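You operate a simulated robot arm through the tools that you are given. There is no shell and no other tool.

The job below is to be done with a simulated robot arm. You get a single attempt, and the scene is never put back.

## Task
Heat the pipe in the full flame till it glows red, then let it cool.
Fine: mat into the grey channel, then light on low; mat stays; afterwards grey block back and gas off. Where these are worked on the way, their far stop is far enough and under half their travel is too little: grey block.

Only the result counts: the job must be done as asked and must still hold three seconds after the hand-in. Knocking over, shifting, dropping, spilling or breaking anything else fails it.

## Robot
A 7-joint arm with a two-finger parallel gripper, fixed in place. Base frame: the origin is at the foot of the arm, x ahead of it, y to its left, z up. Lengths are in m, angles in degrees, forces in N, time in s.
Its first joint turns from -166.0 to 166.0 degrees. Payload 1.57 kg.
Tool frame: the origin (TCP) lies between the finger pads and is the grasp point; the fingertips stand 0.03 m ahead of it; z points along the fingers, y is the line along which they close. The gripper opens to 0.11 m. The fingers are 0.024 m wide and 0.012 m thick; the gripper's body (0.048 by 0.112 m) begins 0.078 m behind the TCP.
Orientation is that of the tool frame in the base frame, as [roll, pitch, yaw] about the fixed x, y, z axes, in that order (R = Rz(yaw) Ry(pitch) Rx(roll)). With the fingers straight down and closing along the base's y, the tool's x points along the base's -x, its y along +y and its z along -z.

## Interface
- The arm moves only by the tool send_rows. Its argument "steps" is a list of rows, each an object (a shift or turn left out is 0, a gripper value left out holds the last) with "hand": the opening, from 0 (shut) to 1 (fully open); "linear": the shift along the base's x, y, z in m, a list of three; "delta_rot": the turn, a rotation vector about the base's x, y, z in rad, a list of three. In form: [{"hand": hand, "linear": [x, y, z], "delta_rot": [wx, wy, wz]}, ...]. A call has 1 to 20 rows; each row shifts and turns the commanded pose from where the row before left it. Each row takes 0.2 s and may step no farther than 0.05 m and 8.6 degrees from the row before; otherwise, or with a gripper value out of range, the whole call is refused. Where a pose cannot be reached the arm comes as near as it can. A force on the tool above 60 N (or 10 N above the force at the start of the call, whichever is more), or a blocked arm, ends the call early, and 0.2 s more pass. The fingers move at their own pace (about 0.108 m/s each) and stop on an object; they squeeze with about 39 N. The grip force told is the motor's: it shows also when the fingers shut on nothing. Time passes only in rows, and 0.2 s behind the last, so rows that do not move let the fingers close. The reply holds the time, the measured pose of the TCP, the force on the tool along the base axes, the opening and the grip force, in the units named above and with some noise, with the torque about the TCP (base axes, N m) and any sound that the robot's microphone picked up.
- Cameras (640 x 400 px; columns grow to the right, rows downward): "scene" is fixed at [0.4004, -0.5015, 1.6557]; the picture's right is [0.40, 0.92, 0.00], its down [0.91, -0.39, -0.16] and it looks along [-0.15, 0.06, -0.99] (base axes); focal length 245 px, centre (320, 200). "wrist" rides on the gripper at [0.07, 0.016, -0.141] in the tool frame; the picture's right is [-0.23, 0.97, 0.00], its down [-0.86, -0.20, -0.48] and it looks along [-0.47, -0.11, 0.88] (tool axes); focal length 222 px, centre (320, 200). There is no depth. A picture from a camera that has moved, and an enlarged one, comes with that camera's place and axes in the base frame and with its lens.
- snapshot(camera): a new picture of that camera. The clock stands still meanwhile.
- raise_lower(by): slides the trunk up (or, below 0, down) by that many m; the arm rides with it, the base frame stays. It gives what a move gives, with no picture.
- enlarge(camera, box): a new picture of the part [left, top, right, bottom] of that camera's present view, enlarged. The clock stands still meanwhile.
- hand_in(): hands the job in; it is judged then, once.

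Nothing tells you positions but the pictures and the camera data. Unless the task says otherwise, let go and move clear before handing in.

The tools are called after "Emit:" as a command line: name --argument value ..., lists and objects as JSON in quotes. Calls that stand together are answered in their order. send_rows: Moves the arm, as the interface text tells. Its arguments: {"type":"object","properties":{"steps":{"type":"array","items":{"type":"object","properties":{"hand":{"type":"number"},"linear":{"type":"array","items":{"type":"number"}},"delta_rot":{"type":"array","items":{"type":"number"}}}}}},"required":["steps"]} The other tools are called the same way: raise_lower (by) slides the trunk up or down; snapshot (camera) takes a picture; enlarge (camera, box) takes an enlarged picture of a part of a camera's view; hand_in () hands the job in.

At the start:

```text
time_s: 0.0
position: [0.2603, -0.4279, 1.3671]
tcp_rot: [180.0, 0.0, -180.0]
contact_force: [-0.8, -0.6, 0.1]
torque: [0.0, -0.03, 0.01]
opening: 0.1098
finger_force: 0.1
trunk travel left (down, up): [-0.45, 0.16]
```

scene: 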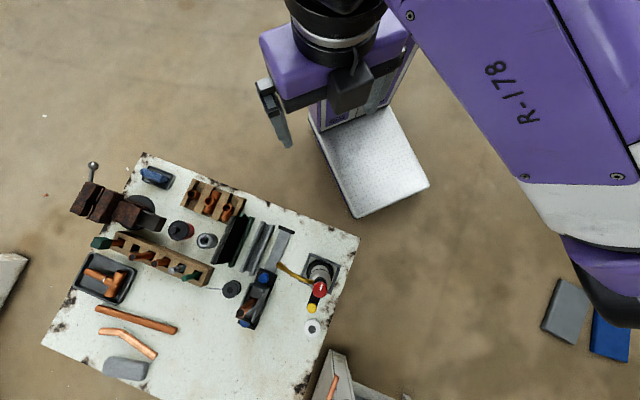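
wrist: 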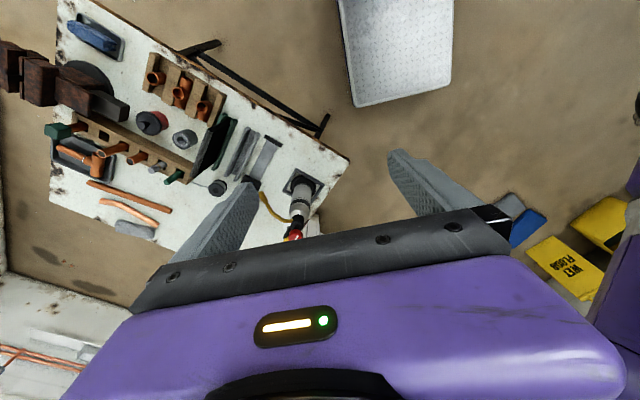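

I see a workbench with plumbing gear: a vise, pipe fittings, a torch with red knob, pipes, channels and mats. I'll enlarge the views first to identify the mat, the grey channel, grey block and the torch.

Emit:
enlarge --camera "scene" --box '[200, 200, 360, 350]'

Emit:
enlarge --camera "scene" --box '[40, 140, 260, 390]'

Emit:
enlarge --camera "wrist" --box '[120, 60, 360, 250]'

```text
2.67 times, centred on (280, 275) of scene
camera zoom: at [0.4004, -0.5015, 1.6557], right [0.4, 0.92, 0.0], down [0.91, -0.39, -0.16], along [-0.15, 0.06, -0.99], focal length 653 px, centre (427, 0)
```

zoom: 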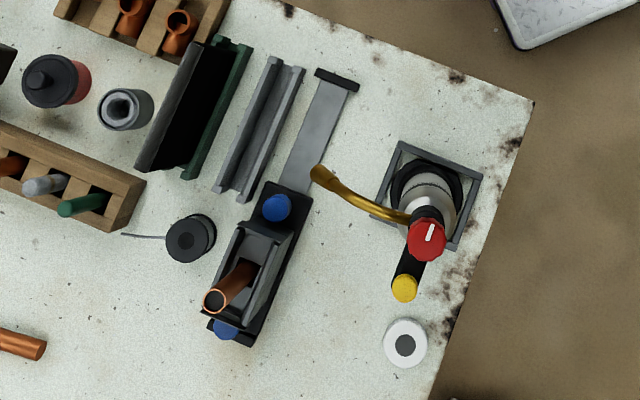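

```text
1.60 times, centred on (150, 265) of scene
camera zoom: at [0.4004, -0.5015, 1.6557], right [0.4, 0.92, 0.0], down [0.91, -0.39, -0.16], along [-0.15, 0.06, -0.99], focal length 392 px, centre (592, 96)
```

zoom: 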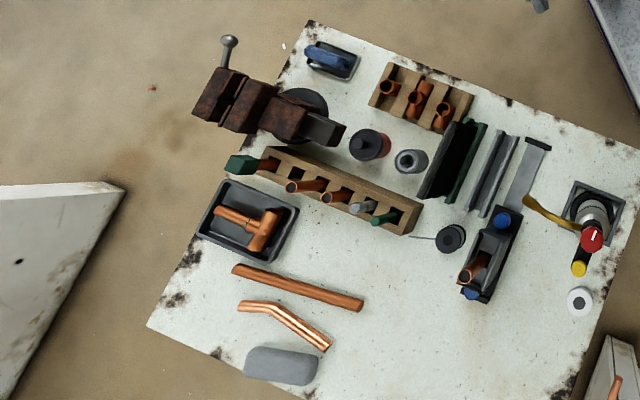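

```text
2.11 times, centred on (240, 155) of wrist
camera zoom: at [0.19, -0.4117, 1.5073], right [0.23, 0.97, 0.0], down [0.86, -0.2, 0.48], along [0.47, -0.11, -0.88], focal length 468 px, centre (488, 295)
```

zoom: 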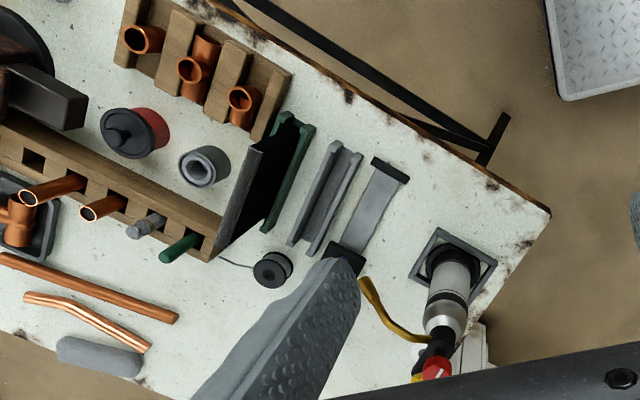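

The bench top is at about z=0.78, the torch stands near (0.50, -0.55) with a red knob on top near z=1.08 and a yellow button, the dark mat stands in the green channel, and the grey sled with the pipe is on a rail. I'll move the wrist camera over for closer views.

Emit:
send_rows --steps '[{"hand": 1, "linear": [0.027, -0.03, -0.01]}, {"linear": [0.027, -0.03, -0.01]}, {"linear": [0.027, -0.03, -0.01]}, {"linear": [0.027, -0.03, -0.01]}, {"linear": [0.027, -0.03, -0.01]}, {"linear": [0.025, -0.03, -0.01]}]'

Emit:
snapshot --camera "wrist"

Emit:
snapshot --camera "scene"

```text
time_s: 1.4
position: [0.4233, -0.6116, 1.3088]
tcp_rot: [-180.0, -0.1, 180.0]
contact_force: [-0.2, -0.1, -0.3]
torque: [-0.02, 0.01, -0.04]
opening: 0.1101
finger_force: 0.1
trunk travel left (down, up): [-0.45, 0.16]
```

```text
taken
camera wrist: at [0.3529, -0.595, 1.4486], right [0.23, 0.97, 0.0], down [0.86, -0.2, 0.48], along [0.47, -0.11, -0.88], focal length 222 px, centre (320, 200)
```

wrist: 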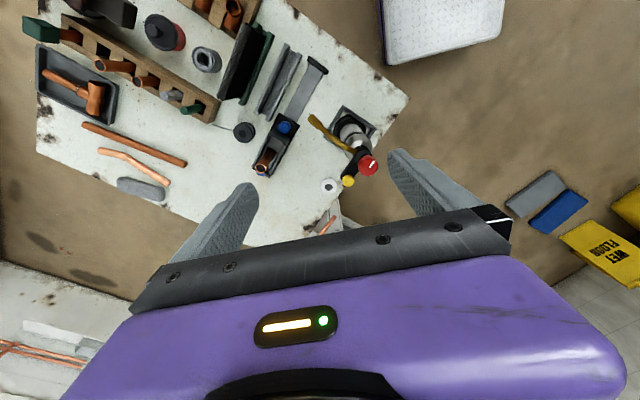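

```text
taken
```

scene: 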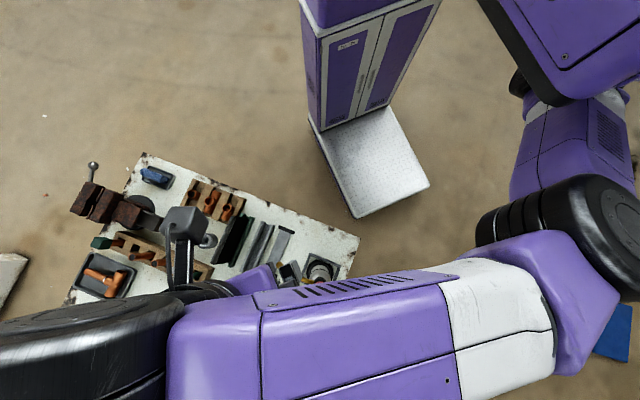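

Emit:
enlarge --camera "wrist" --box '[220, 60, 420, 220]'

Emit:
enlarge --camera "wrist" --box '[315, 110, 395, 200]'

Emit:
enlarge --camera "wrist" --box '[200, 0, 340, 180]'

```text
2.50 times, centred on (320, 140) of wrist
camera zoom: at [0.3529, -0.595, 1.4486], right [0.23, 0.97, 0.0], down [0.86, -0.2, 0.48], along [0.47, -0.11, -0.88], focal length 555 px, centre (320, 350)
```

zoom: 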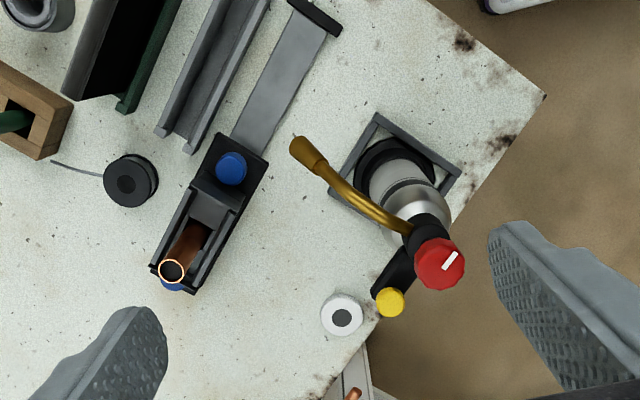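

```text
4.44 times, centred on (355, 155) of wrist
camera zoom: at [0.3529, -0.595, 1.4486], right [0.23, 0.97, 0.0], down [0.86, -0.2, 0.48], along [0.47, -0.11, -0.88], focal length 987 px, centre (164, 400)
```

zoom: 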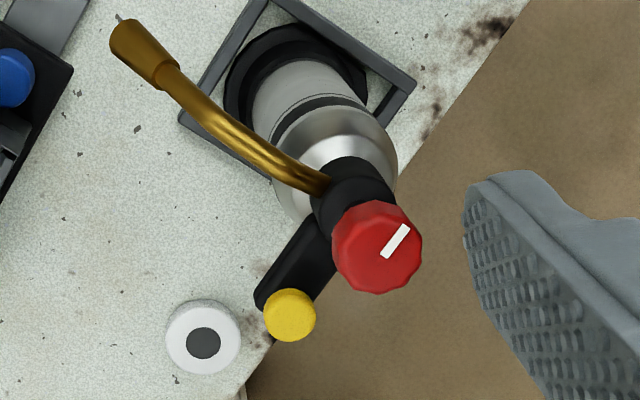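

```text
2.22 times, centred on (270, 90) of wrist
camera zoom: at [0.3529, -0.595, 1.4486], right [0.23, 0.97, 0.0], down [0.86, -0.2, 0.48], along [0.47, -0.11, -0.88], focal length 494 px, centre (431, 444)
```

zoom: 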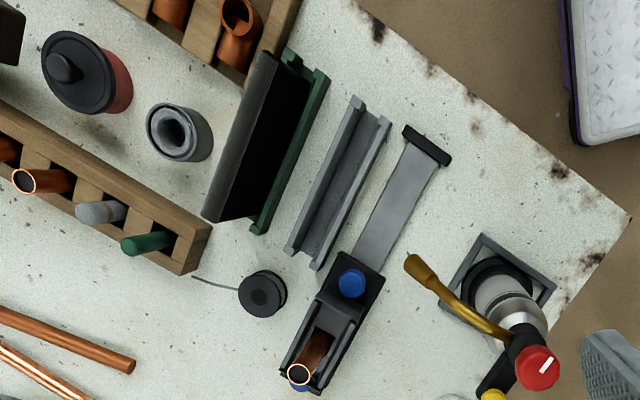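

Everything matches: the pipe stands vertically in a grey sled on a rail, and the torch nozzle points across that rail. I'll bring the camera closer to the sled, then to the torch head.

Emit:
send_rows --steps '[{"linear": [0.0, -0.04, -0.025]}, {"linear": [0.0, -0.04, -0.025]}, {"linear": [0.0, -0.04, -0.025]}, {"linear": [0.0, -0.03, -0.025]}]'

Emit:
snapshot --camera "wrist"

Emit:
enlarge --camera "wrist" --box '[270, 60, 400, 170]'

```text
time_s: 2.4
position: [0.4186, -0.6923, 1.211]
tcp_rot: [180.0, 0.0, 180.0]
contact_force: [0.5, -0.4, 0.0]
torque: [-0.01, -0.05, 0.01]
opening: 0.11
finger_force: 0.1
out of reach, approached as far as the arm can: row 2, 3, 4
trunk travel left (down, up): [-0.45, 0.16]
```

```text
taken
camera wrist: at [0.347, -0.6761, 1.3506], right [0.23, 0.97, 0.0], down [0.85, -0.2, 0.48], along [0.47, -0.11, -0.88], focal length 222 px, centre (320, 200)
```

wrist: 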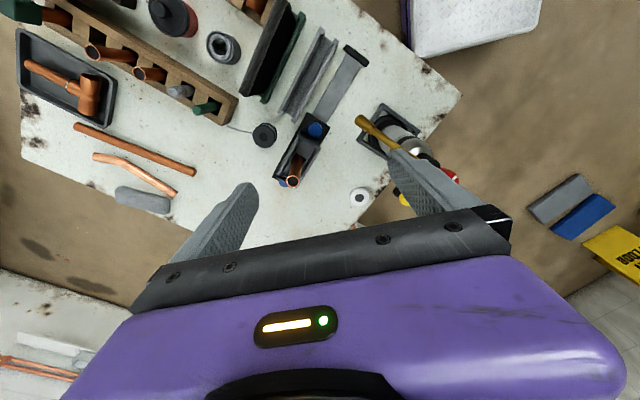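

```text
3.64 times, centred on (335, 115) of wrist
camera zoom: at [0.347, -0.6761, 1.3506], right [0.23, 0.97, 0.0], down [0.85, -0.2, 0.48], along [0.47, -0.11, -0.88], focal length 808 px, centre (266, 509)
```

zoom: 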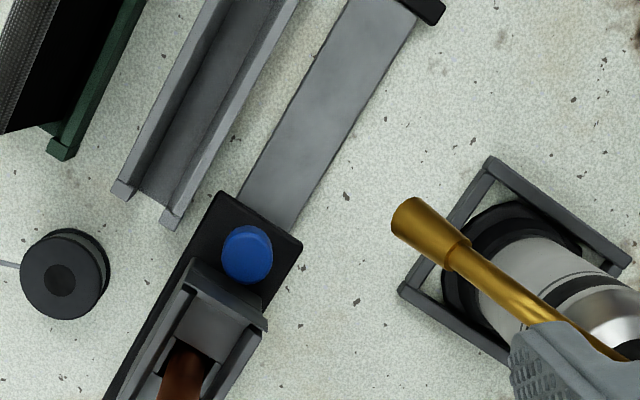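

The sled is a black slider with a grey jaw and a blue button at each end, on a rail with a stop. The arm ran out of reach here, so I'll back up, lower the trunk somewhat and test the reach.

Emit:
send_rows --steps '[{"linear": [0.0, 0.02, 0.04]}, {"linear": [0.0, 0.02, 0.04]}, {"linear": [0.0, 0.02, 0.04]}]'

Emit:
raise_lower --by -0.15

```text
time_s: 3.2
position: [0.4209, -0.6291, 1.3192]
tcp_rot: [178.9, -0.3, -179.7]
contact_force: [-0.5, 0.6, -0.1]
torque: [0.03, -0.01, 0.01]
opening: 0.1101
finger_force: 0.0
trunk travel left (down, up): [-0.45, 0.16]
```

```text
time_s: 5.0
position: [0.4215, -0.6288, 1.1696]
tcp_rot: [179.2, -0.5, -179.6]
contact_force: [-0.7, -0.8, 0.0]
torque: [0.01, -0.04, 0.02]
opening: 0.1099
finger_force: 0.0
trunk travel left (down, up): [-0.3, 0.31]
```

The trunk is down 0.15 and the TCP is at z=1.17. I'll test the reach toward the sled.

Emit:
send_rows --steps '[{"linear": [0.0, -0.04, 0.01]}, {"linear": [0.0, -0.04, 0.01]}, {"linear": [0.0, -0.04, 0.01]}, {"linear": [0.0, -0.03, 0.0]}]'

Emit:
snapshot --camera "wrist"

Emit:
enlarge --camera "wrist" --box '[270, 60, 430, 170]'

```text
time_s: 5.4
position: [0.5642, -0.6071, 1.1764]
tcp_rot: [179.4, 0.0, -167.0]
contact_force: [-0.6, -0.8, -0.5]
torque: [0.04, 0.03, 0.07]
opening: 0.11
finger_force: 0.0
out of reach, approached as far as the arm can: row 1, 2
trunk travel left (down, up): [-0.3, 0.31]
stopped in row 2: the arm was blocked; the commanded pose is now the measured one
```

```text
taken
camera wrist: at [0.4917, -0.6089, 1.3169], right [0.0, 1.0, 0.01], down [0.88, -0.01, 0.48], along [0.48, 0.01, -0.88], focal length 222 px, centre (320, 200)
```

wrist: 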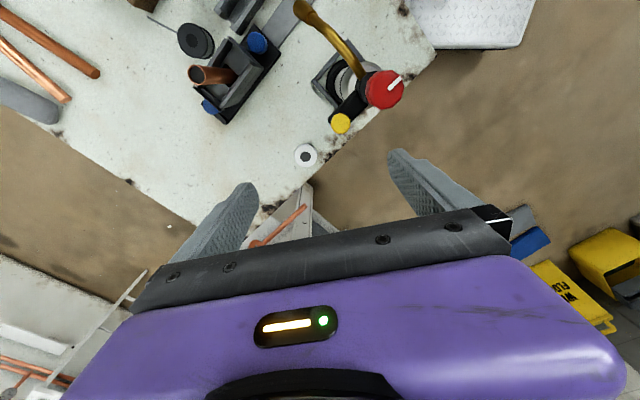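

```text
3.64 times, centred on (350, 115) of wrist
camera zoom: at [0.4917, -0.6089, 1.3169], right [0.0, 1.0, 0.01], down [0.88, -0.01, 0.48], along [0.48, 0.01, -0.88], focal length 808 px, centre (211, 509)
```

zoom: 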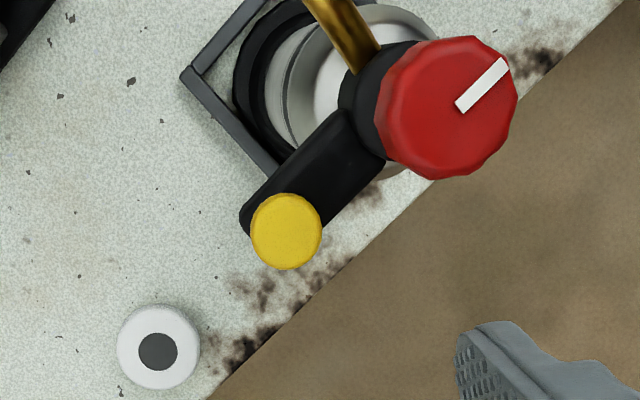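

The arm slid sideways to x=0.56 and twisted in yaw instead of extending. I'll look at the scene to understand the arm's posture.

Emit:
snapshot --camera "scene"

```text
taken
```

scene: 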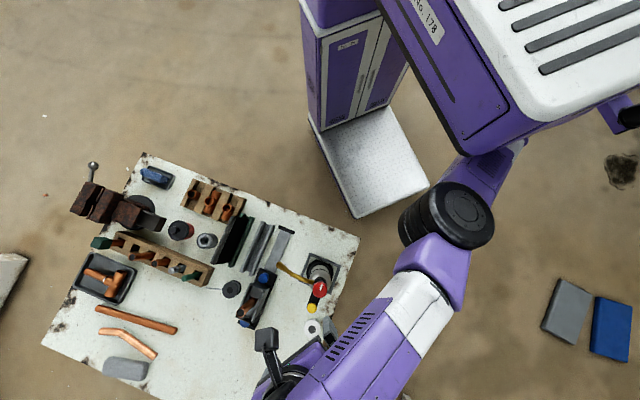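

The bench is undisturbed. Reach shrinks the higher the tool is relative to the trunk, so I'll raise the trunk fully and then lower the tool with the arm.

Emit:
raise_lower --by 0.31

Emit:
send_rows --steps '[{"linear": [-0.02, 0.0, -0.04], "delta_rot": [0, 0, -0.057]}, {"linear": [-0.03, 0.0, -0.04], "delta_rot": [0, 0, -0.057]}, {"linear": [-0.03, 0.0, -0.04], "delta_rot": [0, 0, -0.057]}, {"linear": [-0.02, 0.0, -0.04], "delta_rot": [0, 0, -0.057]}]'

```text
time_s: 8.5
position: [0.5605, -0.6087, 1.4899]
tcp_rot: [179.4, 0.2, -167.5]
contact_force: [1.1, 0.8, 0.6]
torque: [-0.04, -0.01, 0.01]
opening: 0.1101
finger_force: 0.0
trunk travel left (down, up): [-0.61, 0.0]
```

```text
time_s: 9.5
position: [0.4551, -0.6071, 1.3319]
tcp_rot: [179.6, 0.3, 179.4]
contact_force: [0.5, 0.2, 0.1]
torque: [-0.04, 0.03, 0.0]
opening: 0.1101
finger_force: 0.1
trunk travel left (down, up): [-0.61, 0.0]
```

With the trunk fully up the arm follows well. I'll now go over the sled at z≈1.2.

Emit:
send_rows --steps '[{"linear": [0.0, -0.01, -0.04]}, {"linear": [-0.01, -0.03, -0.035]}, {"linear": [-0.01, -0.03, -0.03]}, {"linear": [-0.01, -0.03, -0.02]}, {"linear": [0.0, -0.03, 0.0]}]'

Emit:
snapshot --camera "wrist"

Emit:
enlarge --camera "wrist" --box '[260, 20, 420, 160]'

```text
time_s: 10.7
position: [0.4302, -0.7116, 1.2064]
tcp_rot: [179.5, 0.2, 179.4]
contact_force: [-0.3, 0.5, -0.7]
torque: [0.03, -0.01, 0.0]
opening: 0.1098
finger_force: 0.1
out of reach, approached as far as the arm can: row 5
trunk travel left (down, up): [-0.61, 0.0]
```

```text
taken
camera wrist: at [0.3573, -0.6956, 1.3461], right [0.24, 0.97, 0.01], down [0.85, -0.21, 0.48], along [0.47, -0.11, -0.88], focal length 222 px, centre (320, 200)
```

wrist: 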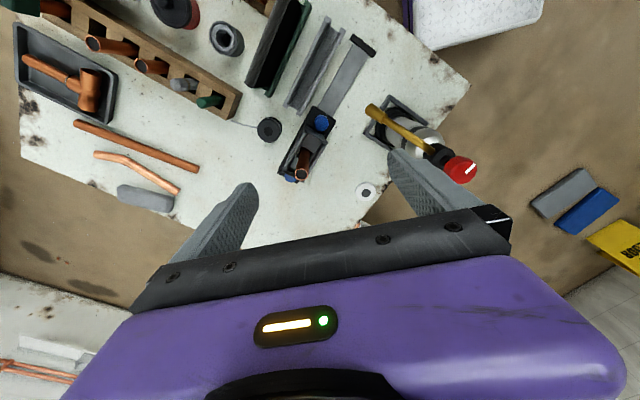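

```text
2.86 times, centred on (340, 90) of wrist
camera zoom: at [0.3573, -0.6956, 1.3461], right [0.24, 0.97, 0.01], down [0.85, -0.21, 0.48], along [0.47, -0.11, -0.88], focal length 635 px, centre (263, 514)
```

zoom: 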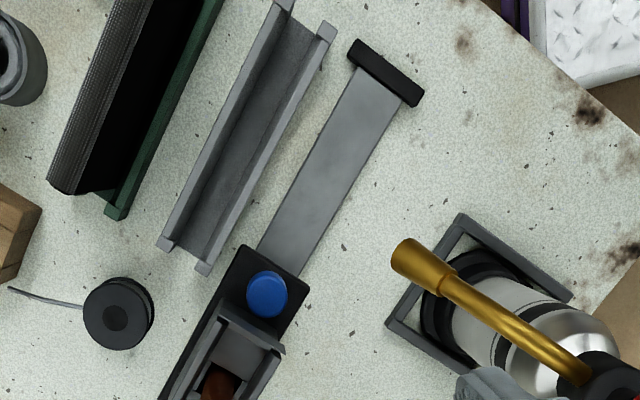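

The limit looks like a wrist-yaw limit relative to the arm's azimuth (it stuck at exactly the same azimuth, -58.8°). Turning the tool yaw to about 134° both relieves this and lines the fingers up with the mat and rail, so I'll rotate.

Emit:
send_rows --steps '[{"linear": [0.0, 0.01, 0.01], "delta_rot": [0, 0, -0.134]}, {"delta_rot": [0, 0, -0.134]}, {"delta_rot": [0, 0, -0.134]}, {"delta_rot": [0, 0, -0.134]}, {"delta_rot": [0, 0, -0.134]}, {"delta_rot": [0, 0, -0.122]}]'

Emit:
snapshot --camera "wrist"

```text
time_s: 12.1
position: [0.4277, -0.7041, 1.2144]
tcp_rot: [179.5, 0.3, 133.7]
contact_force: [-0.5, 1.0, 0.1]
torque: [0.01, -0.04, 0.02]
opening: 0.1099
finger_force: 0.1
trunk travel left (down, up): [-0.61, 0.0]
```

```text
taken
camera wrist: at [0.3887, -0.6423, 1.3546], right [0.86, 0.51, 0.01], down [0.44, -0.76, 0.48], along [0.25, -0.41, -0.88], focal length 222 px, centre (320, 200)
```

wrist: 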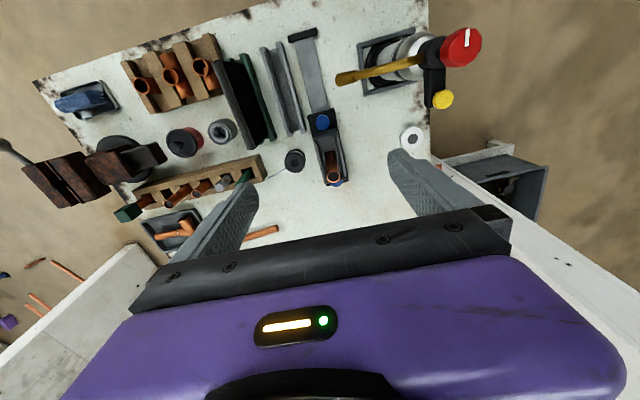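

The view is now square to the bench. I'll zoom on the sled, channels and torch.

Emit:
enlarge --camera "wrist" --box '[270, 20, 390, 200]'

Emit:
enlarge --camera "wrist" --box '[290, 95, 370, 195]'

Emit:
enlarge --camera "wrist" --box '[330, 10, 490, 150]'

Emit:
enlarge --camera "wrist" --box '[200, 20, 320, 160]'

```text
2.22 times, centred on (330, 110) of wrist
camera zoom: at [0.3887, -0.6423, 1.3546], right [0.86, 0.51, 0.01], down [0.44, -0.76, 0.48], along [0.25, -0.41, -0.88], focal length 494 px, centre (298, 400)
```

zoom: 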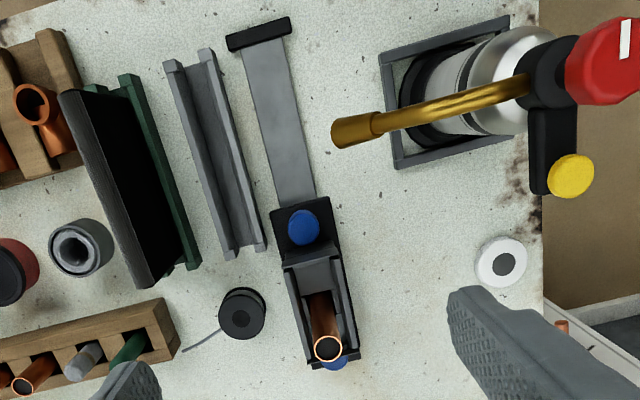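

```text
4.00 times, centred on (330, 145) of wrist
camera zoom: at [0.3887, -0.6423, 1.3546], right [0.86, 0.51, 0.01], down [0.44, -0.76, 0.48], along [0.25, -0.41, -0.88], focal length 888 px, centre (280, 420)
```

zoom: 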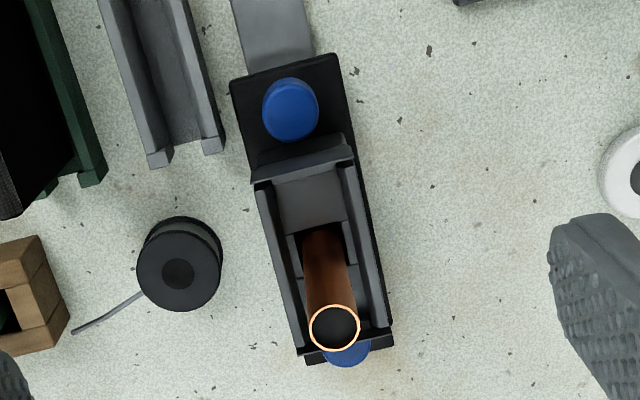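

```text
2.86 times, centred on (410, 80) of wrist
camera zoom: at [0.3887, -0.6423, 1.3546], right [0.86, 0.51, 0.01], down [0.44, -0.76, 0.48], along [0.25, -0.41, -0.88], focal length 635 px, centre (63, 543)
```

zoom: 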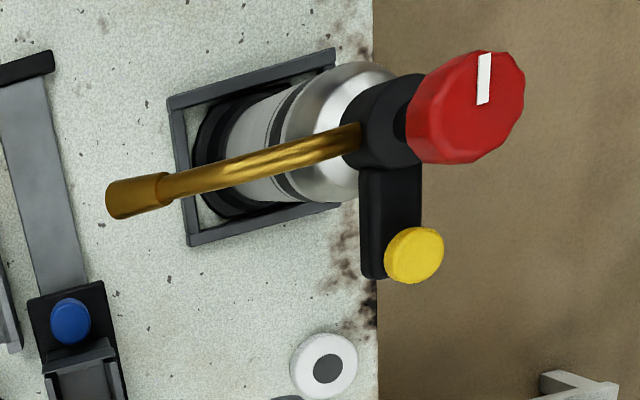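

```text
2.86 times, centred on (260, 90) of wrist
camera zoom: at [0.3887, -0.6423, 1.3546], right [0.86, 0.51, 0.01], down [0.44, -0.76, 0.48], along [0.25, -0.41, -0.88], focal length 635 px, centre (491, 514)
```

zoom: 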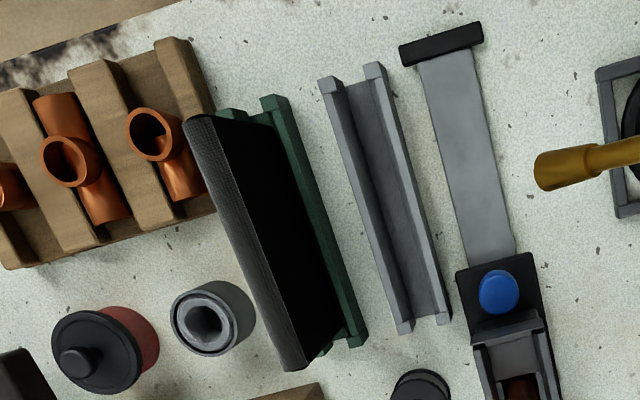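

I can see the sled (black base, grey cradle, blue knob at each end), the rail with its black stop by the near edge, and the mat standing in the green channel with the grey one empty. To judge heights I'll back off toward the base and tilt the tool for a low side view.

Emit:
send_rows --steps '[{"linear": [-0.025, 0.025, 0.0]}, {"linear": [-0.025, 0.025, 0.0], "delta_rot": [-0.09, -0.09, 0]}, {"linear": [-0.025, 0.025, -0.02], "delta_rot": [-0.1, -0.1, 0]}, {"linear": [-0.025, 0.025, -0.03], "delta_rot": [-0.1, -0.1, 0]}, {"linear": [-0.01, 0.01, -0.03], "delta_rot": [-0.1, -0.1, 0]}]'

Emit:
snapshot --camera "wrist"

```text
time_s: 13.3
position: [0.3174, -0.5942, 1.1343]
tcp_rot: [179.0, 31.9, 133.9]
contact_force: [0.6, 0.5, 1.0]
torque: [0.01, 0.0, -0.01]
opening: 0.11
finger_force: 0.1
trunk travel left (down, up): [-0.61, 0.0]
```

```text
taken
camera wrist: at [0.2342, -0.4892, 1.2166], right [0.83, 0.54, 0.13], down [0.18, -0.49, 0.86], along [0.53, -0.69, -0.5], focal length 222 px, centre (320, 200)
```

wrist: 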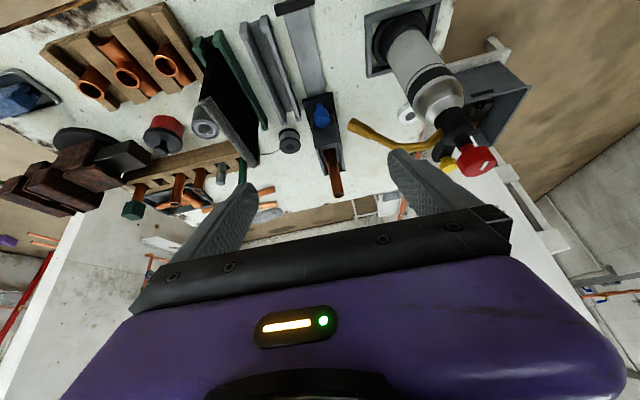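

The image is upside down (picture-down is world-up), but it shows heights well. I'll zoom in.

Emit:
enlarge --camera "wrist" --box '[180, 10, 360, 200]'

Emit:
enlarge --camera "wrist" --box '[335, 0, 505, 190]'

Emit:
enlarge --camera "wrist" --box '[280, 80, 370, 200]'

```text
2.11 times, centred on (270, 105) of wrist
camera zoom: at [0.2342, -0.4892, 1.2166], right [0.83, 0.54, 0.13], down [0.18, -0.49, 0.86], along [0.53, -0.69, -0.5], focal length 468 px, centre (425, 400)
```

zoom: 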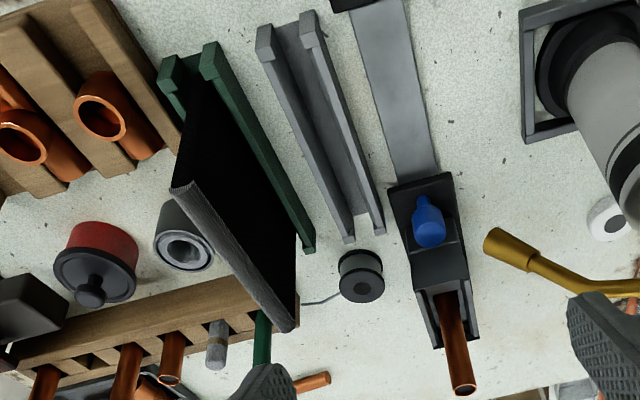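

```text
2.11 times, centred on (420, 95) of wrist
camera zoom: at [0.2342, -0.4892, 1.2166], right [0.83, 0.54, 0.13], down [0.18, -0.49, 0.86], along [0.53, -0.69, -0.5], focal length 468 px, centre (110, 421)
```

zoom: 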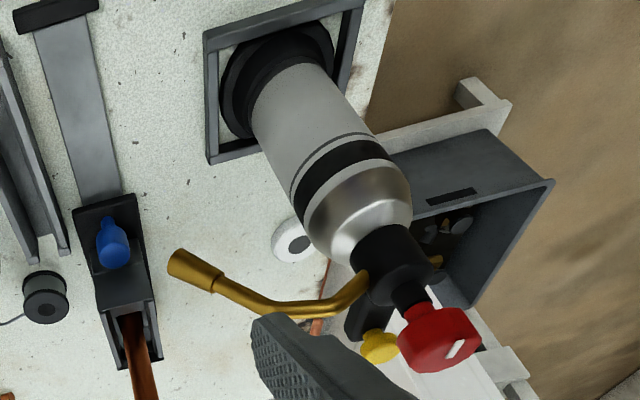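

```text
3.33 times, centred on (325, 140) of wrist
camera zoom: at [0.2342, -0.4892, 1.2166], right [0.83, 0.54, 0.13], down [0.18, -0.49, 0.86], along [0.53, -0.69, -0.5], focal length 740 px, centre (303, 400)
```

zoom: 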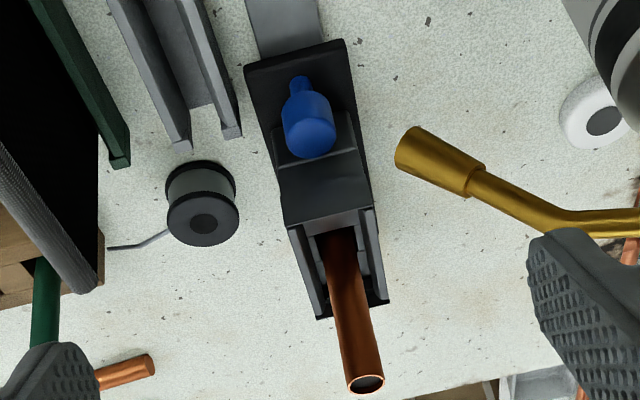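

I now have heights: mat top at z≈0.94 (centre near (0.29, -0.755)), nozzle at ≈0.965, pipe top at ≈1.02, and the blue knobs are mushroom-shaped. I'll straighten the tool and go above the mat to measure it closely before gripping.

Emit:
send_rows --steps '[{"linear": [-0.005, -0.032, 0.0], "delta_rot": [0.1, 0.1, 0]}, {"linear": [-0.005, -0.032, 0.0], "delta_rot": [0.1, 0.1, 0]}, {"linear": [-0.005, -0.032, 0.0], "delta_rot": [0.1, 0.1, 0]}, {"linear": [-0.005, -0.032, 0.0], "delta_rot": [0.09, 0.09, 0]}, {"linear": [-0.007, -0.033, 0.0]}]'

Emit:
snapshot --camera "wrist"

Emit:
enlarge --camera "wrist" --box '[230, 20, 430, 200]'

```text
time_s: 14.5
position: [0.2876, -0.7205, 1.1333]
tcp_rot: [179.6, 0.1, 133.5]
contact_force: [-6.2, 0.6, -0.3]
torque: [-0.05, -0.55, 0.02]
opening: 0.1096
finger_force: 0.0
out of reach, approached as far as the arm can: row 5
trunk travel left (down, up): [-0.61, 0.0]
```

```text
taken
camera wrist: at [0.2499, -0.6592, 1.2737], right [0.86, 0.5, 0.01], down [0.44, -0.76, 0.48], along [0.25, -0.41, -0.88], focal length 222 px, centre (320, 200)
```

wrist: 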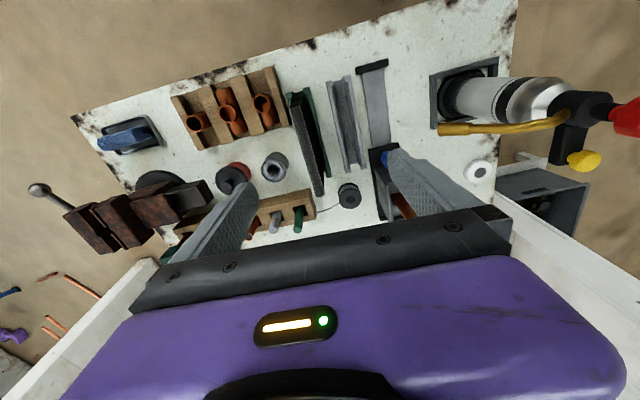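

```text
2.22 times, centred on (330, 110) of wrist
camera zoom: at [0.2499, -0.6592, 1.2737], right [0.86, 0.5, 0.01], down [0.44, -0.76, 0.48], along [0.25, -0.41, -0.88], focal length 494 px, centre (298, 400)
```

zoom: 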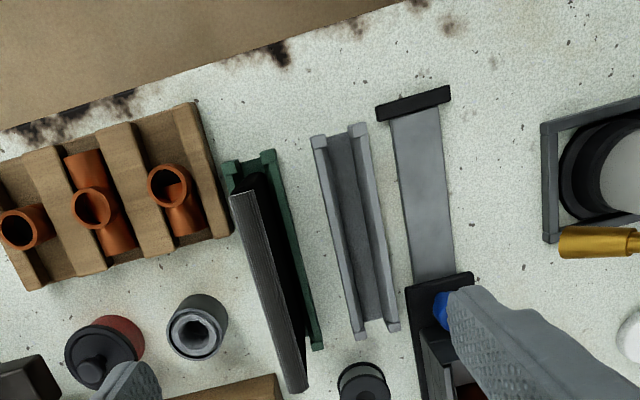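

The last row reported out of reach and a 6 N side force, so I'll check with a still row and a scene picture before going on.

Emit:
send_rows --steps '[{"linear": [0, 0, 0]}]'

Emit:
snapshot --camera "scene"

```text
time_s: 14.9
position: [0.2995, -0.7199, 1.1331]
tcp_rot: [179.6, 0.2, 134.0]
contact_force: [0.6, 0.1, 0.4]
torque: [-0.01, 0.04, 0.0]
opening: 0.1101
finger_force: 0.0
trunk travel left (down, up): [-0.61, 0.0]
```

```text
taken
```

scene: 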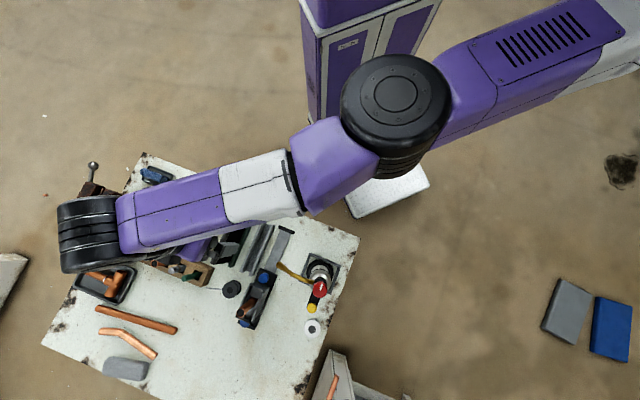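

The force was only the stop; nothing is touching. I'll lower toward z≈1.05 (clear of the mat's top) and see whether the reach grows there.

Emit:
send_rows --steps '[{"linear": [0.0, 0.01, -0.03]}, {"linear": [0.0, 0.01, -0.03]}, {"linear": [0.0, 0.0, -0.02]}]'

Emit:
send_rows --steps '[{"linear": [0.0, -0.01, 0.0]}, {"linear": [0.0, -0.01, 0.0]}]'

```text
time_s: 15.7
position: [0.2958, -0.7035, 1.0558]
tcp_rot: [179.7, 0.3, 134.0]
contact_force: [0.7, 0.1, 0.5]
torque: [-0.03, 0.0, 0.0]
opening: 0.1103
finger_force: 0.1
trunk travel left (down, up): [-0.61, 0.0]
```

```text
time_s: 16.3
position: [0.2973, -0.7101, 1.0549]
tcp_rot: [179.7, 0.2, 134.1]
contact_force: [-0.2, -0.1, 0.0]
torque: [-0.01, -0.05, -0.03]
opening: 0.1101
finger_force: 0.0
out of reach, approached as far as the arm can: row 2
trunk travel left (down, up): [-0.61, 0.0]
```

Reach is actually smaller when the trunk is high and the tool low, so the best is a lower trunk. I'll raise the tool with the arm and lower the trunk accordingly.

Emit:
send_rows --steps '[{"linear": [0.0, 0.02, 0.045]}, {"linear": [0.0, 0.01, 0.045]}, {"linear": [0.0, 0.0, 0.045]}, {"linear": [0.0, 0.0, 0.045]}, {"linear": [0.0, 0.0, 0.045]}]'

Emit:
raise_lower --by -0.2

Emit:
send_rows --steps '[{"linear": [0.0, 0.0, 0.045]}, {"linear": [0.0, 0.0, 0.045]}]'

Emit:
raise_lower --by -0.1

```text
time_s: 17.5
position: [0.2958, -0.6808, 1.2827]
tcp_rot: [179.6, 0.1, 134.0]
contact_force: [-0.1, 0.5, -0.4]
torque: [0.0, 0.02, -0.01]
opening: 0.1101
finger_force: 0.1
trunk travel left (down, up): [-0.61, 0.0]
```

```text
time_s: 19.6
position: [0.2949, -0.6797, 1.0826]
tcp_rot: [179.5, 0.2, 134.0]
contact_force: [-0.5, -0.1, 0.4]
torque: [0.0, -0.04, -0.01]
opening: 0.1099
finger_force: 0.1
trunk travel left (down, up): [-0.41, 0.2]
```

```text
time_s: 20.2
position: [0.2968, -0.6793, 1.1728]
tcp_rot: [179.6, 0.3, 133.9]
contact_force: [0.0, 0.0, -0.3]
torque: [-0.01, 0.03, -0.01]
opening: 0.1099
finger_force: 0.1
trunk travel left (down, up): [-0.41, 0.2]
```

```text
time_s: 21.6
position: [0.2974, -0.6793, 1.0734]
tcp_rot: [179.6, 0.2, 134.0]
contact_force: [0.4, -0.8, -0.2]
torque: [0.03, 0.0, 0.01]
opening: 0.1099
finger_force: 0.0
trunk travel left (down, up): [-0.31, 0.3]
```

The trunk is now 0.14 below its starting height with the tool at z=1.07. I'll extend over the mat centre.

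Emit:
send_rows --steps '[{"hand": 0.6, "linear": [-0.002, -0.025, 0.0], "delta_rot": [-0.0024, 0.0074, 0]}, {"linear": [-0.002, -0.025, 0.0]}, {"linear": [-0.002, -0.025, 0.0]}]'

Emit:
snapshot --camera "wrist"

Emit:
enlarge --camera "wrist" --box '[240, 40, 400, 220]'

```text
time_s: 22.4
position: [0.2942, -0.7011, 1.0718]
tcp_rot: [-180.0, 0.0, 133.8]
contact_force: [0.3, 0.6, 0.4]
torque: [0.02, -0.04, 0.02]
opening: 0.0659
finger_force: 0.0
out of reach, approached as far as the arm can: row 2, 3
trunk travel left (down, up): [-0.31, 0.3]
```

```text
taken
camera wrist: at [0.2575, -0.6396, 1.2113], right [0.86, 0.51, 0.0], down [0.45, -0.75, 0.48], along [0.25, -0.41, -0.88], focal length 222 px, centre (320, 200)
```

wrist: 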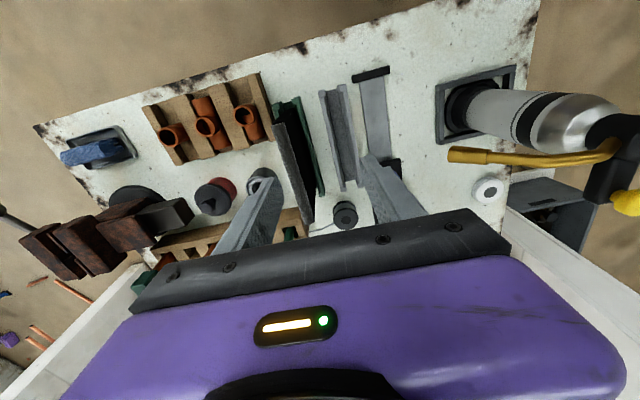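

```text
2.22 times, centred on (320, 130) of wrist
camera zoom: at [0.2575, -0.6396, 1.2113], right [0.86, 0.51, 0.0], down [0.45, -0.75, 0.48], along [0.25, -0.41, -0.88], focal length 494 px, centre (320, 356)
```

zoom: 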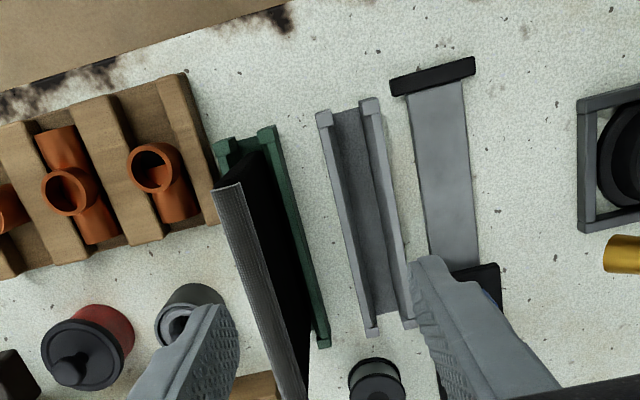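

The reach stops near y≈-0.70 whatever the trunk height, so something else limits it. I'll probe: first shift along +x at the same y, to see if radius or direction is limiting.

Emit:
send_rows --steps '[{"linear": [0.03, 0.03, 0.0]}, {"linear": [0.03, 0.01, 0.0]}, {"linear": [0.0, -0.02, 0.0]}]'

Emit:
snapshot --camera "scene"

```text
time_s: 23.2
position: [0.3555, -0.6966, 1.0764]
tcp_rot: [179.9, 0.0, 134.0]
contact_force: [-0.1, -0.3, -0.2]
torque: [0.0, -0.03, 0.0]
opening: 0.066
finger_force: 0.0
out of reach, approached as far as the arm can: row 1, 2, 3
trunk travel left (down, up): [-0.31, 0.3]
```

```text
taken
```

scene: 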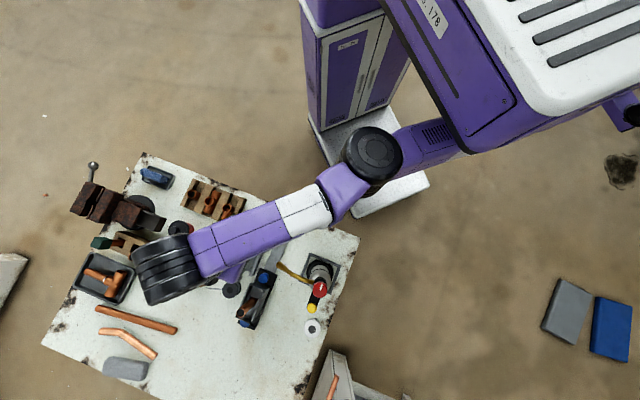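

The commanded point stays where I asked, so I can test whether yaw influences the reach by rotating in place and watching how near the arm gets.

Emit:
send_rows --steps '[{"delta_rot": [0, 0, -0.14]}, {"delta_rot": [0, 0, -0.14]}, {"delta_rot": [0, 0, -0.14]}]'

Emit:
send_rows --steps '[{"delta_rot": [0, 0, -0.14]}, {"delta_rot": [0, 0, -0.14]}, {"delta_rot": [0, 0, -0.14]}]'

```text
time_s: 24.0
position: [0.3567, -0.6966, 1.0733]
tcp_rot: [-179.9, 0.0, 109.8]
contact_force: [0.3, -0.3, 0.2]
torque: [0.0, 0.03, 0.01]
opening: 0.0661
finger_force: 0.1
trunk travel left (down, up): [-0.31, 0.3]
```

```text
time_s: 24.8
position: [0.3658, -0.6903, 1.0746]
tcp_rot: [-180.0, 0.2, 85.7]
contact_force: [-1.7, -0.4, 0.7]
torque: [0.03, -0.12, -0.02]
opening: 0.0659
finger_force: 0.1
out of reach, approached as far as the arm can: row 3
trunk travel left (down, up): [-0.31, 0.3]
```

Reach gets tighter with azimuth, as if the first link isn't following round. I'll test that: raise clear, go out over free floor to straighten the arm, then swing back toward the bench at large radius.

Emit:
send_rows --steps '[{"linear": [0.0, 0.02, 0.04]}, {"linear": [0.0, 0.02, 0.04]}, {"linear": [0.0, 0.03, 0.04]}, {"linear": [0.02, 0.04, 0.02]}, {"linear": [0.03, 0.035, 0.0]}, {"linear": [0.035, 0.035, 0.0]}, {"linear": [0.035, 0.03, 0.0]}, {"linear": [0.04, 0.025, 0.0]}, {"linear": [0.04, 0.025, 0.0]}, {"linear": [0.04, 0.025, 0.0]}, {"linear": [0.04, 0.025, 0.0]}, {"linear": [0.04, 0.025, 0.0]}, {"linear": [0.04, 0.02, 0.0]}, {"linear": [0.04, 0.02, 0.0]}]'

Emit:
snapshot --camera "scene"

```text
time_s: 27.8
position: [0.6498, -0.3055, 1.1645]
tcp_rot: [179.9, 0.2, 86.2]
contact_force: [-0.4, -1.4, 0.5]
torque: [0.06, -0.04, 0.02]
opening: 0.066
finger_force: 0.2
out of reach, approached as far as the arm can: row 11, 12, 13, 14
trunk travel left (down, up): [-0.31, 0.3]
```

```text
taken
```

scene: 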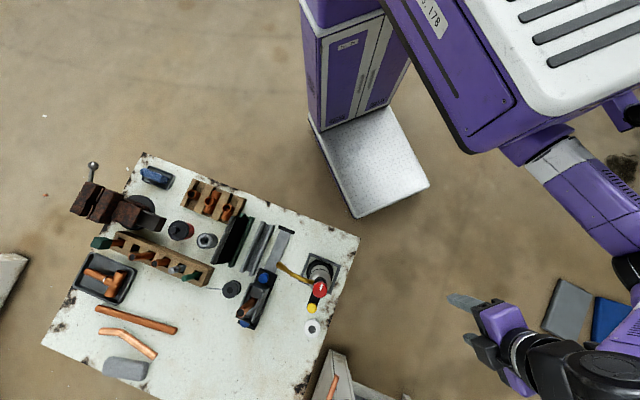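

The big "R-178" body link has not moved between very different poses, so a shoulder joint appears to sit at a limit. I'll look closer at the arm's posture.

Emit:
enlarge --camera "scene" --box '[300, 0, 640, 220]'

Emit:
snapshot --camera "wrist"

```text
1.82 times, centred on (470, 110) of scene
camera zoom: at [0.4004, -0.5015, 1.6557], right [0.4, 0.92, 0.0], down [0.91, -0.39, -0.16], along [-0.15, 0.06, -0.99], focal length 445 px, centre (47, 364)
```

zoom: 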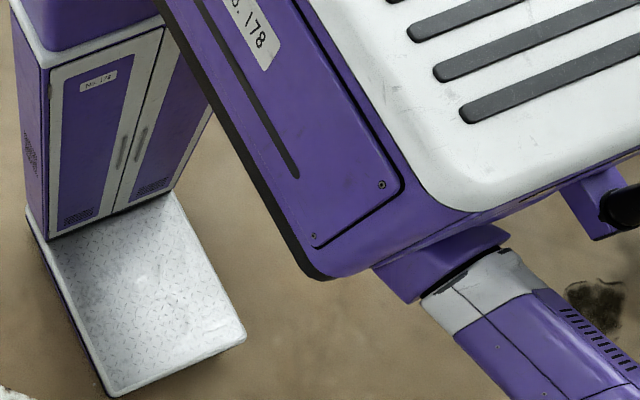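

```text
taken
camera wrist: at [0.6699, -0.2368, 1.3062], right [0.96, -0.29, 0.0], down [-0.26, -0.84, 0.48], along [-0.14, -0.46, -0.88], focal length 222 px, centre (320, 200)
```

wrist: 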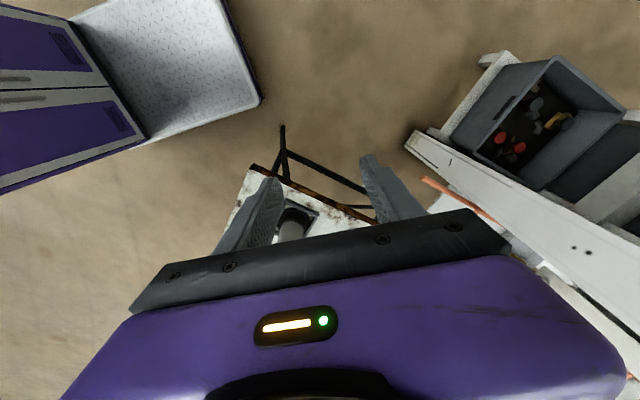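

The box is the fixed trunk head, and the arm hangs from under it. I'll zoom on the wrist links in the scene view to understand the chain.

Emit:
enlarge --camera "scene" --box '[440, 120, 640, 400]'

```text
1.43 times, centred on (540, 260) of scene
camera zoom: at [0.4004, -0.5015, 1.6557], right [0.4, 0.92, 0.0], down [0.91, -0.39, -0.16], along [-0.15, 0.06, -0.99], focal length 350 px, centre (6, 114)
```

zoom: 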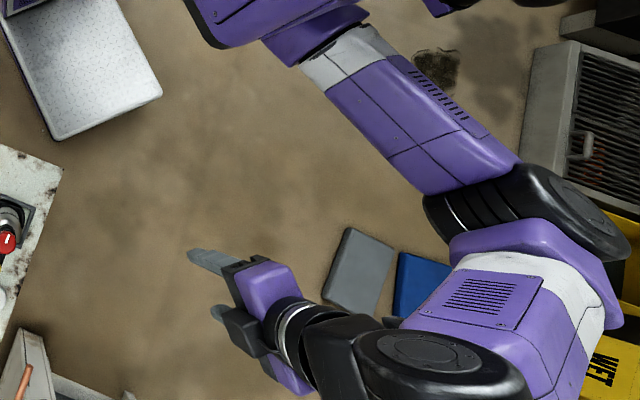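

Now it's clear: the arm's shoulder hangs under the trunk head near (0.35, 0), and with a vertical tool it reaches about 0.72 m from there, best when the tool is about 0.99 m + trunk shift. I'll plan within that. Next I return toward the bench to study the sled and nozzle with strong zoom.

Emit:
send_rows --steps '[{"linear": [-0.04, -0.02, 0.006], "delta_rot": [0, 0, 0.12]}, {"linear": [-0.04, -0.02, 0.006], "delta_rot": [0, 0, 0.12]}, {"linear": [-0.04, -0.02, 0.006], "delta_rot": [0, 0, 0.12]}, {"linear": [-0.04, -0.02, 0.006], "delta_rot": [0, 0, 0.12]}, {"linear": [-0.04, -0.02, 0.006], "delta_rot": [0, 0, 0.12]}, {"linear": [-0.01, -0.03, 0.0], "delta_rot": [0, 0, 0.06]}, {"linear": [-0.01, -0.03, 0.0], "delta_rot": [0, 0, 0.06]}, {"linear": [-0.02, -0.03, 0.0], "delta_rot": [0, 0, 0.06]}, {"linear": [-0.02, -0.03, 0.0], "delta_rot": [0, 0, 0.05]}]'

```text
time_s: 29.8
position: [0.3865, -0.5265, 1.1991]
tcp_rot: [179.9, 0.0, 133.5]
contact_force: [0.2, -0.2, 1.1]
torque: [-0.03, 0.04, 0.04]
opening: 0.0659
finger_force: 0.0
trunk travel left (down, up): [-0.31, 0.3]
```

Now I'll take a low, nearly horizontal view along the rail from the near bench edge.

Emit:
send_rows --steps '[{"linear": [-0.021, -0.0006, -0.03], "delta_rot": [-0.0935, -0.0917, 0]}, {"linear": [-0.021, -0.0006, -0.037], "delta_rot": [-0.0935, -0.0917, 0]}, {"linear": [-0.021, -0.0006, -0.037], "delta_rot": [-0.0935, -0.0917, 0]}, {"linear": [-0.021, -0.0006, -0.037], "delta_rot": [-0.0935, -0.0917, 0]}, {"linear": [-0.021, -0.0006, -0.037], "delta_rot": [-0.0935, -0.0917, 0]}, {"linear": [-0.021, -0.0006, -0.037], "delta_rot": [-0.0935, -0.0917, 0]}]'

Emit:
snapshot --camera "wrist"

```text
time_s: 31.2
position: [0.2718, -0.5298, 0.9808]
tcp_rot: [179.1, 45.0, 133.9]
contact_force: [0.3, 0.7, 0.8]
torque: [-0.03, 0.0, 0.01]
opening: 0.0657
finger_force: 0.1
trunk travel left (down, up): [-0.31, 0.3]
```

```text
taken
camera wrist: at [0.1765, -0.4125, 1.0312], right [0.81, 0.57, 0.17], down [0.04, -0.34, 0.94], along [0.59, -0.75, -0.29], focal length 222 px, centre (320, 200)
```

wrist: 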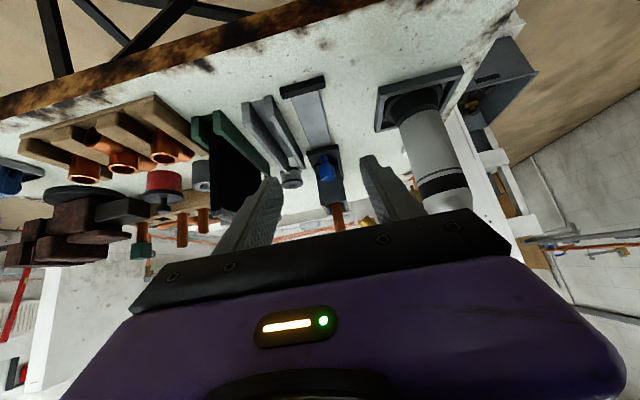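

Emit:
enlarge --camera "wrist" --box '[270, 130, 380, 240]'

Emit:
enlarge --camera "wrist" --box '[190, 90, 320, 220]'

```text
3.64 times, centred on (325, 185) of wrist
camera zoom: at [0.1765, -0.4125, 1.0312], right [0.81, 0.57, 0.17], down [0.04, -0.34, 0.94], along [0.59, -0.75, -0.29], focal length 808 px, centre (302, 254)
```

zoom: 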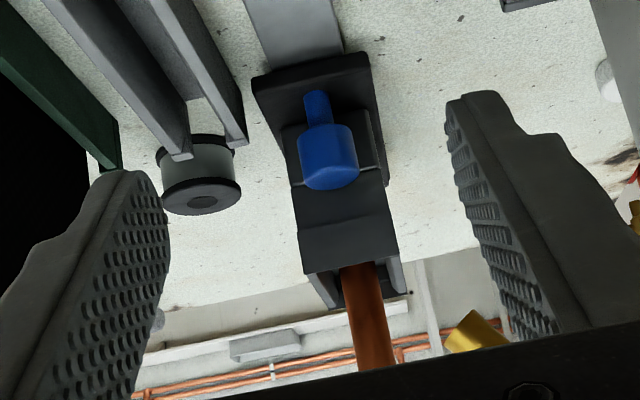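

```text
3.08 times, centred on (255, 155) of wrist
camera zoom: at [0.1765, -0.4125, 1.0312], right [0.81, 0.57, 0.17], down [0.04, -0.34, 0.94], along [0.59, -0.75, -0.29], focal length 684 px, centre (520, 338)
```

zoom: 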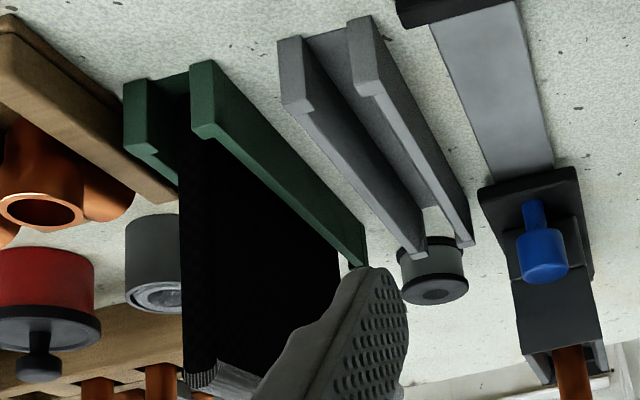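

I now understand the sled: a blue peg (top z≈0.875) stands right in front of the tall grey block, and a vertical gripper there would hit the nozzle. So I'll later grip that peg with a nearly horizontal tool from the bench edge, passing under the nozzle. First the mat: I'll approach it tilted about 30° to gain reach.

Emit:
send_rows --steps '[{"hand": 0.5, "linear": [0, 0, 0.04], "delta_rot": [0.0858, 0.0997, -0.0111]}, {"linear": [0, -0.02, 0.03], "delta_rot": [0.0935, 0.0917, 0]}, {"linear": [0.0026, -0.037, 0.0]}, {"linear": [0.0026, -0.037, 0.0]}, {"linear": [0.0026, -0.037, 0.0]}, {"linear": [0.0026, -0.037, 0.0]}, {"linear": [0.0026, -0.037, 0.0]}]'

Emit:
snapshot --camera "wrist"

Emit:
enlarge --camera "wrist" --box '[220, 80, 420, 230]'

```text
time_s: 32.8
position: [0.2731, -0.7392, 1.0543]
tcp_rot: [-179.6, 30.1, 133.1]
contact_force: [0.4, 0.3, -0.4]
torque: [-0.01, 0.05, 0.0]
opening: 0.0551
finger_force: 0.0
trunk travel left (down, up): [-0.31, 0.3]
```

```text
taken
camera wrist: at [0.1944, -0.6316, 1.1398], right [0.85, 0.52, 0.11], down [0.2, -0.5, 0.84], along [0.49, -0.69, -0.53], focal length 222 px, centre (320, 200)
```

wrist: 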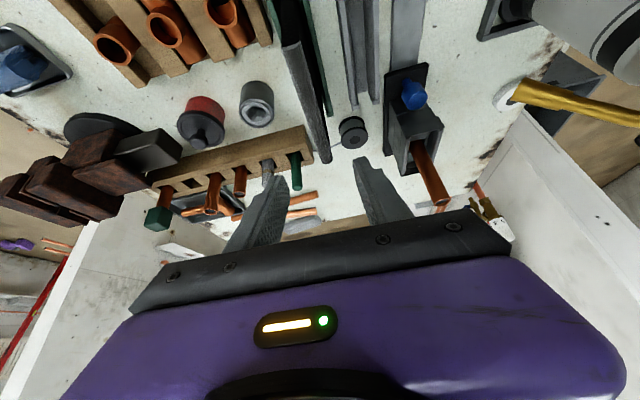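

```text
2.67 times, centred on (320, 155) of wrist
camera zoom: at [0.1944, -0.6316, 1.1398], right [0.85, 0.52, 0.11], down [0.2, -0.5, 0.84], along [0.49, -0.69, -0.53], focal length 592 px, centre (320, 320)
```

zoom: 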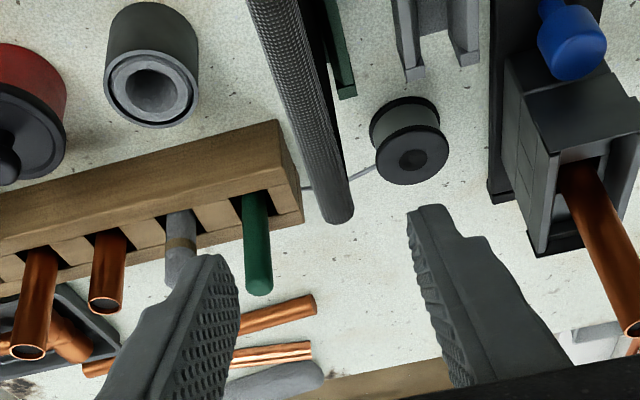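

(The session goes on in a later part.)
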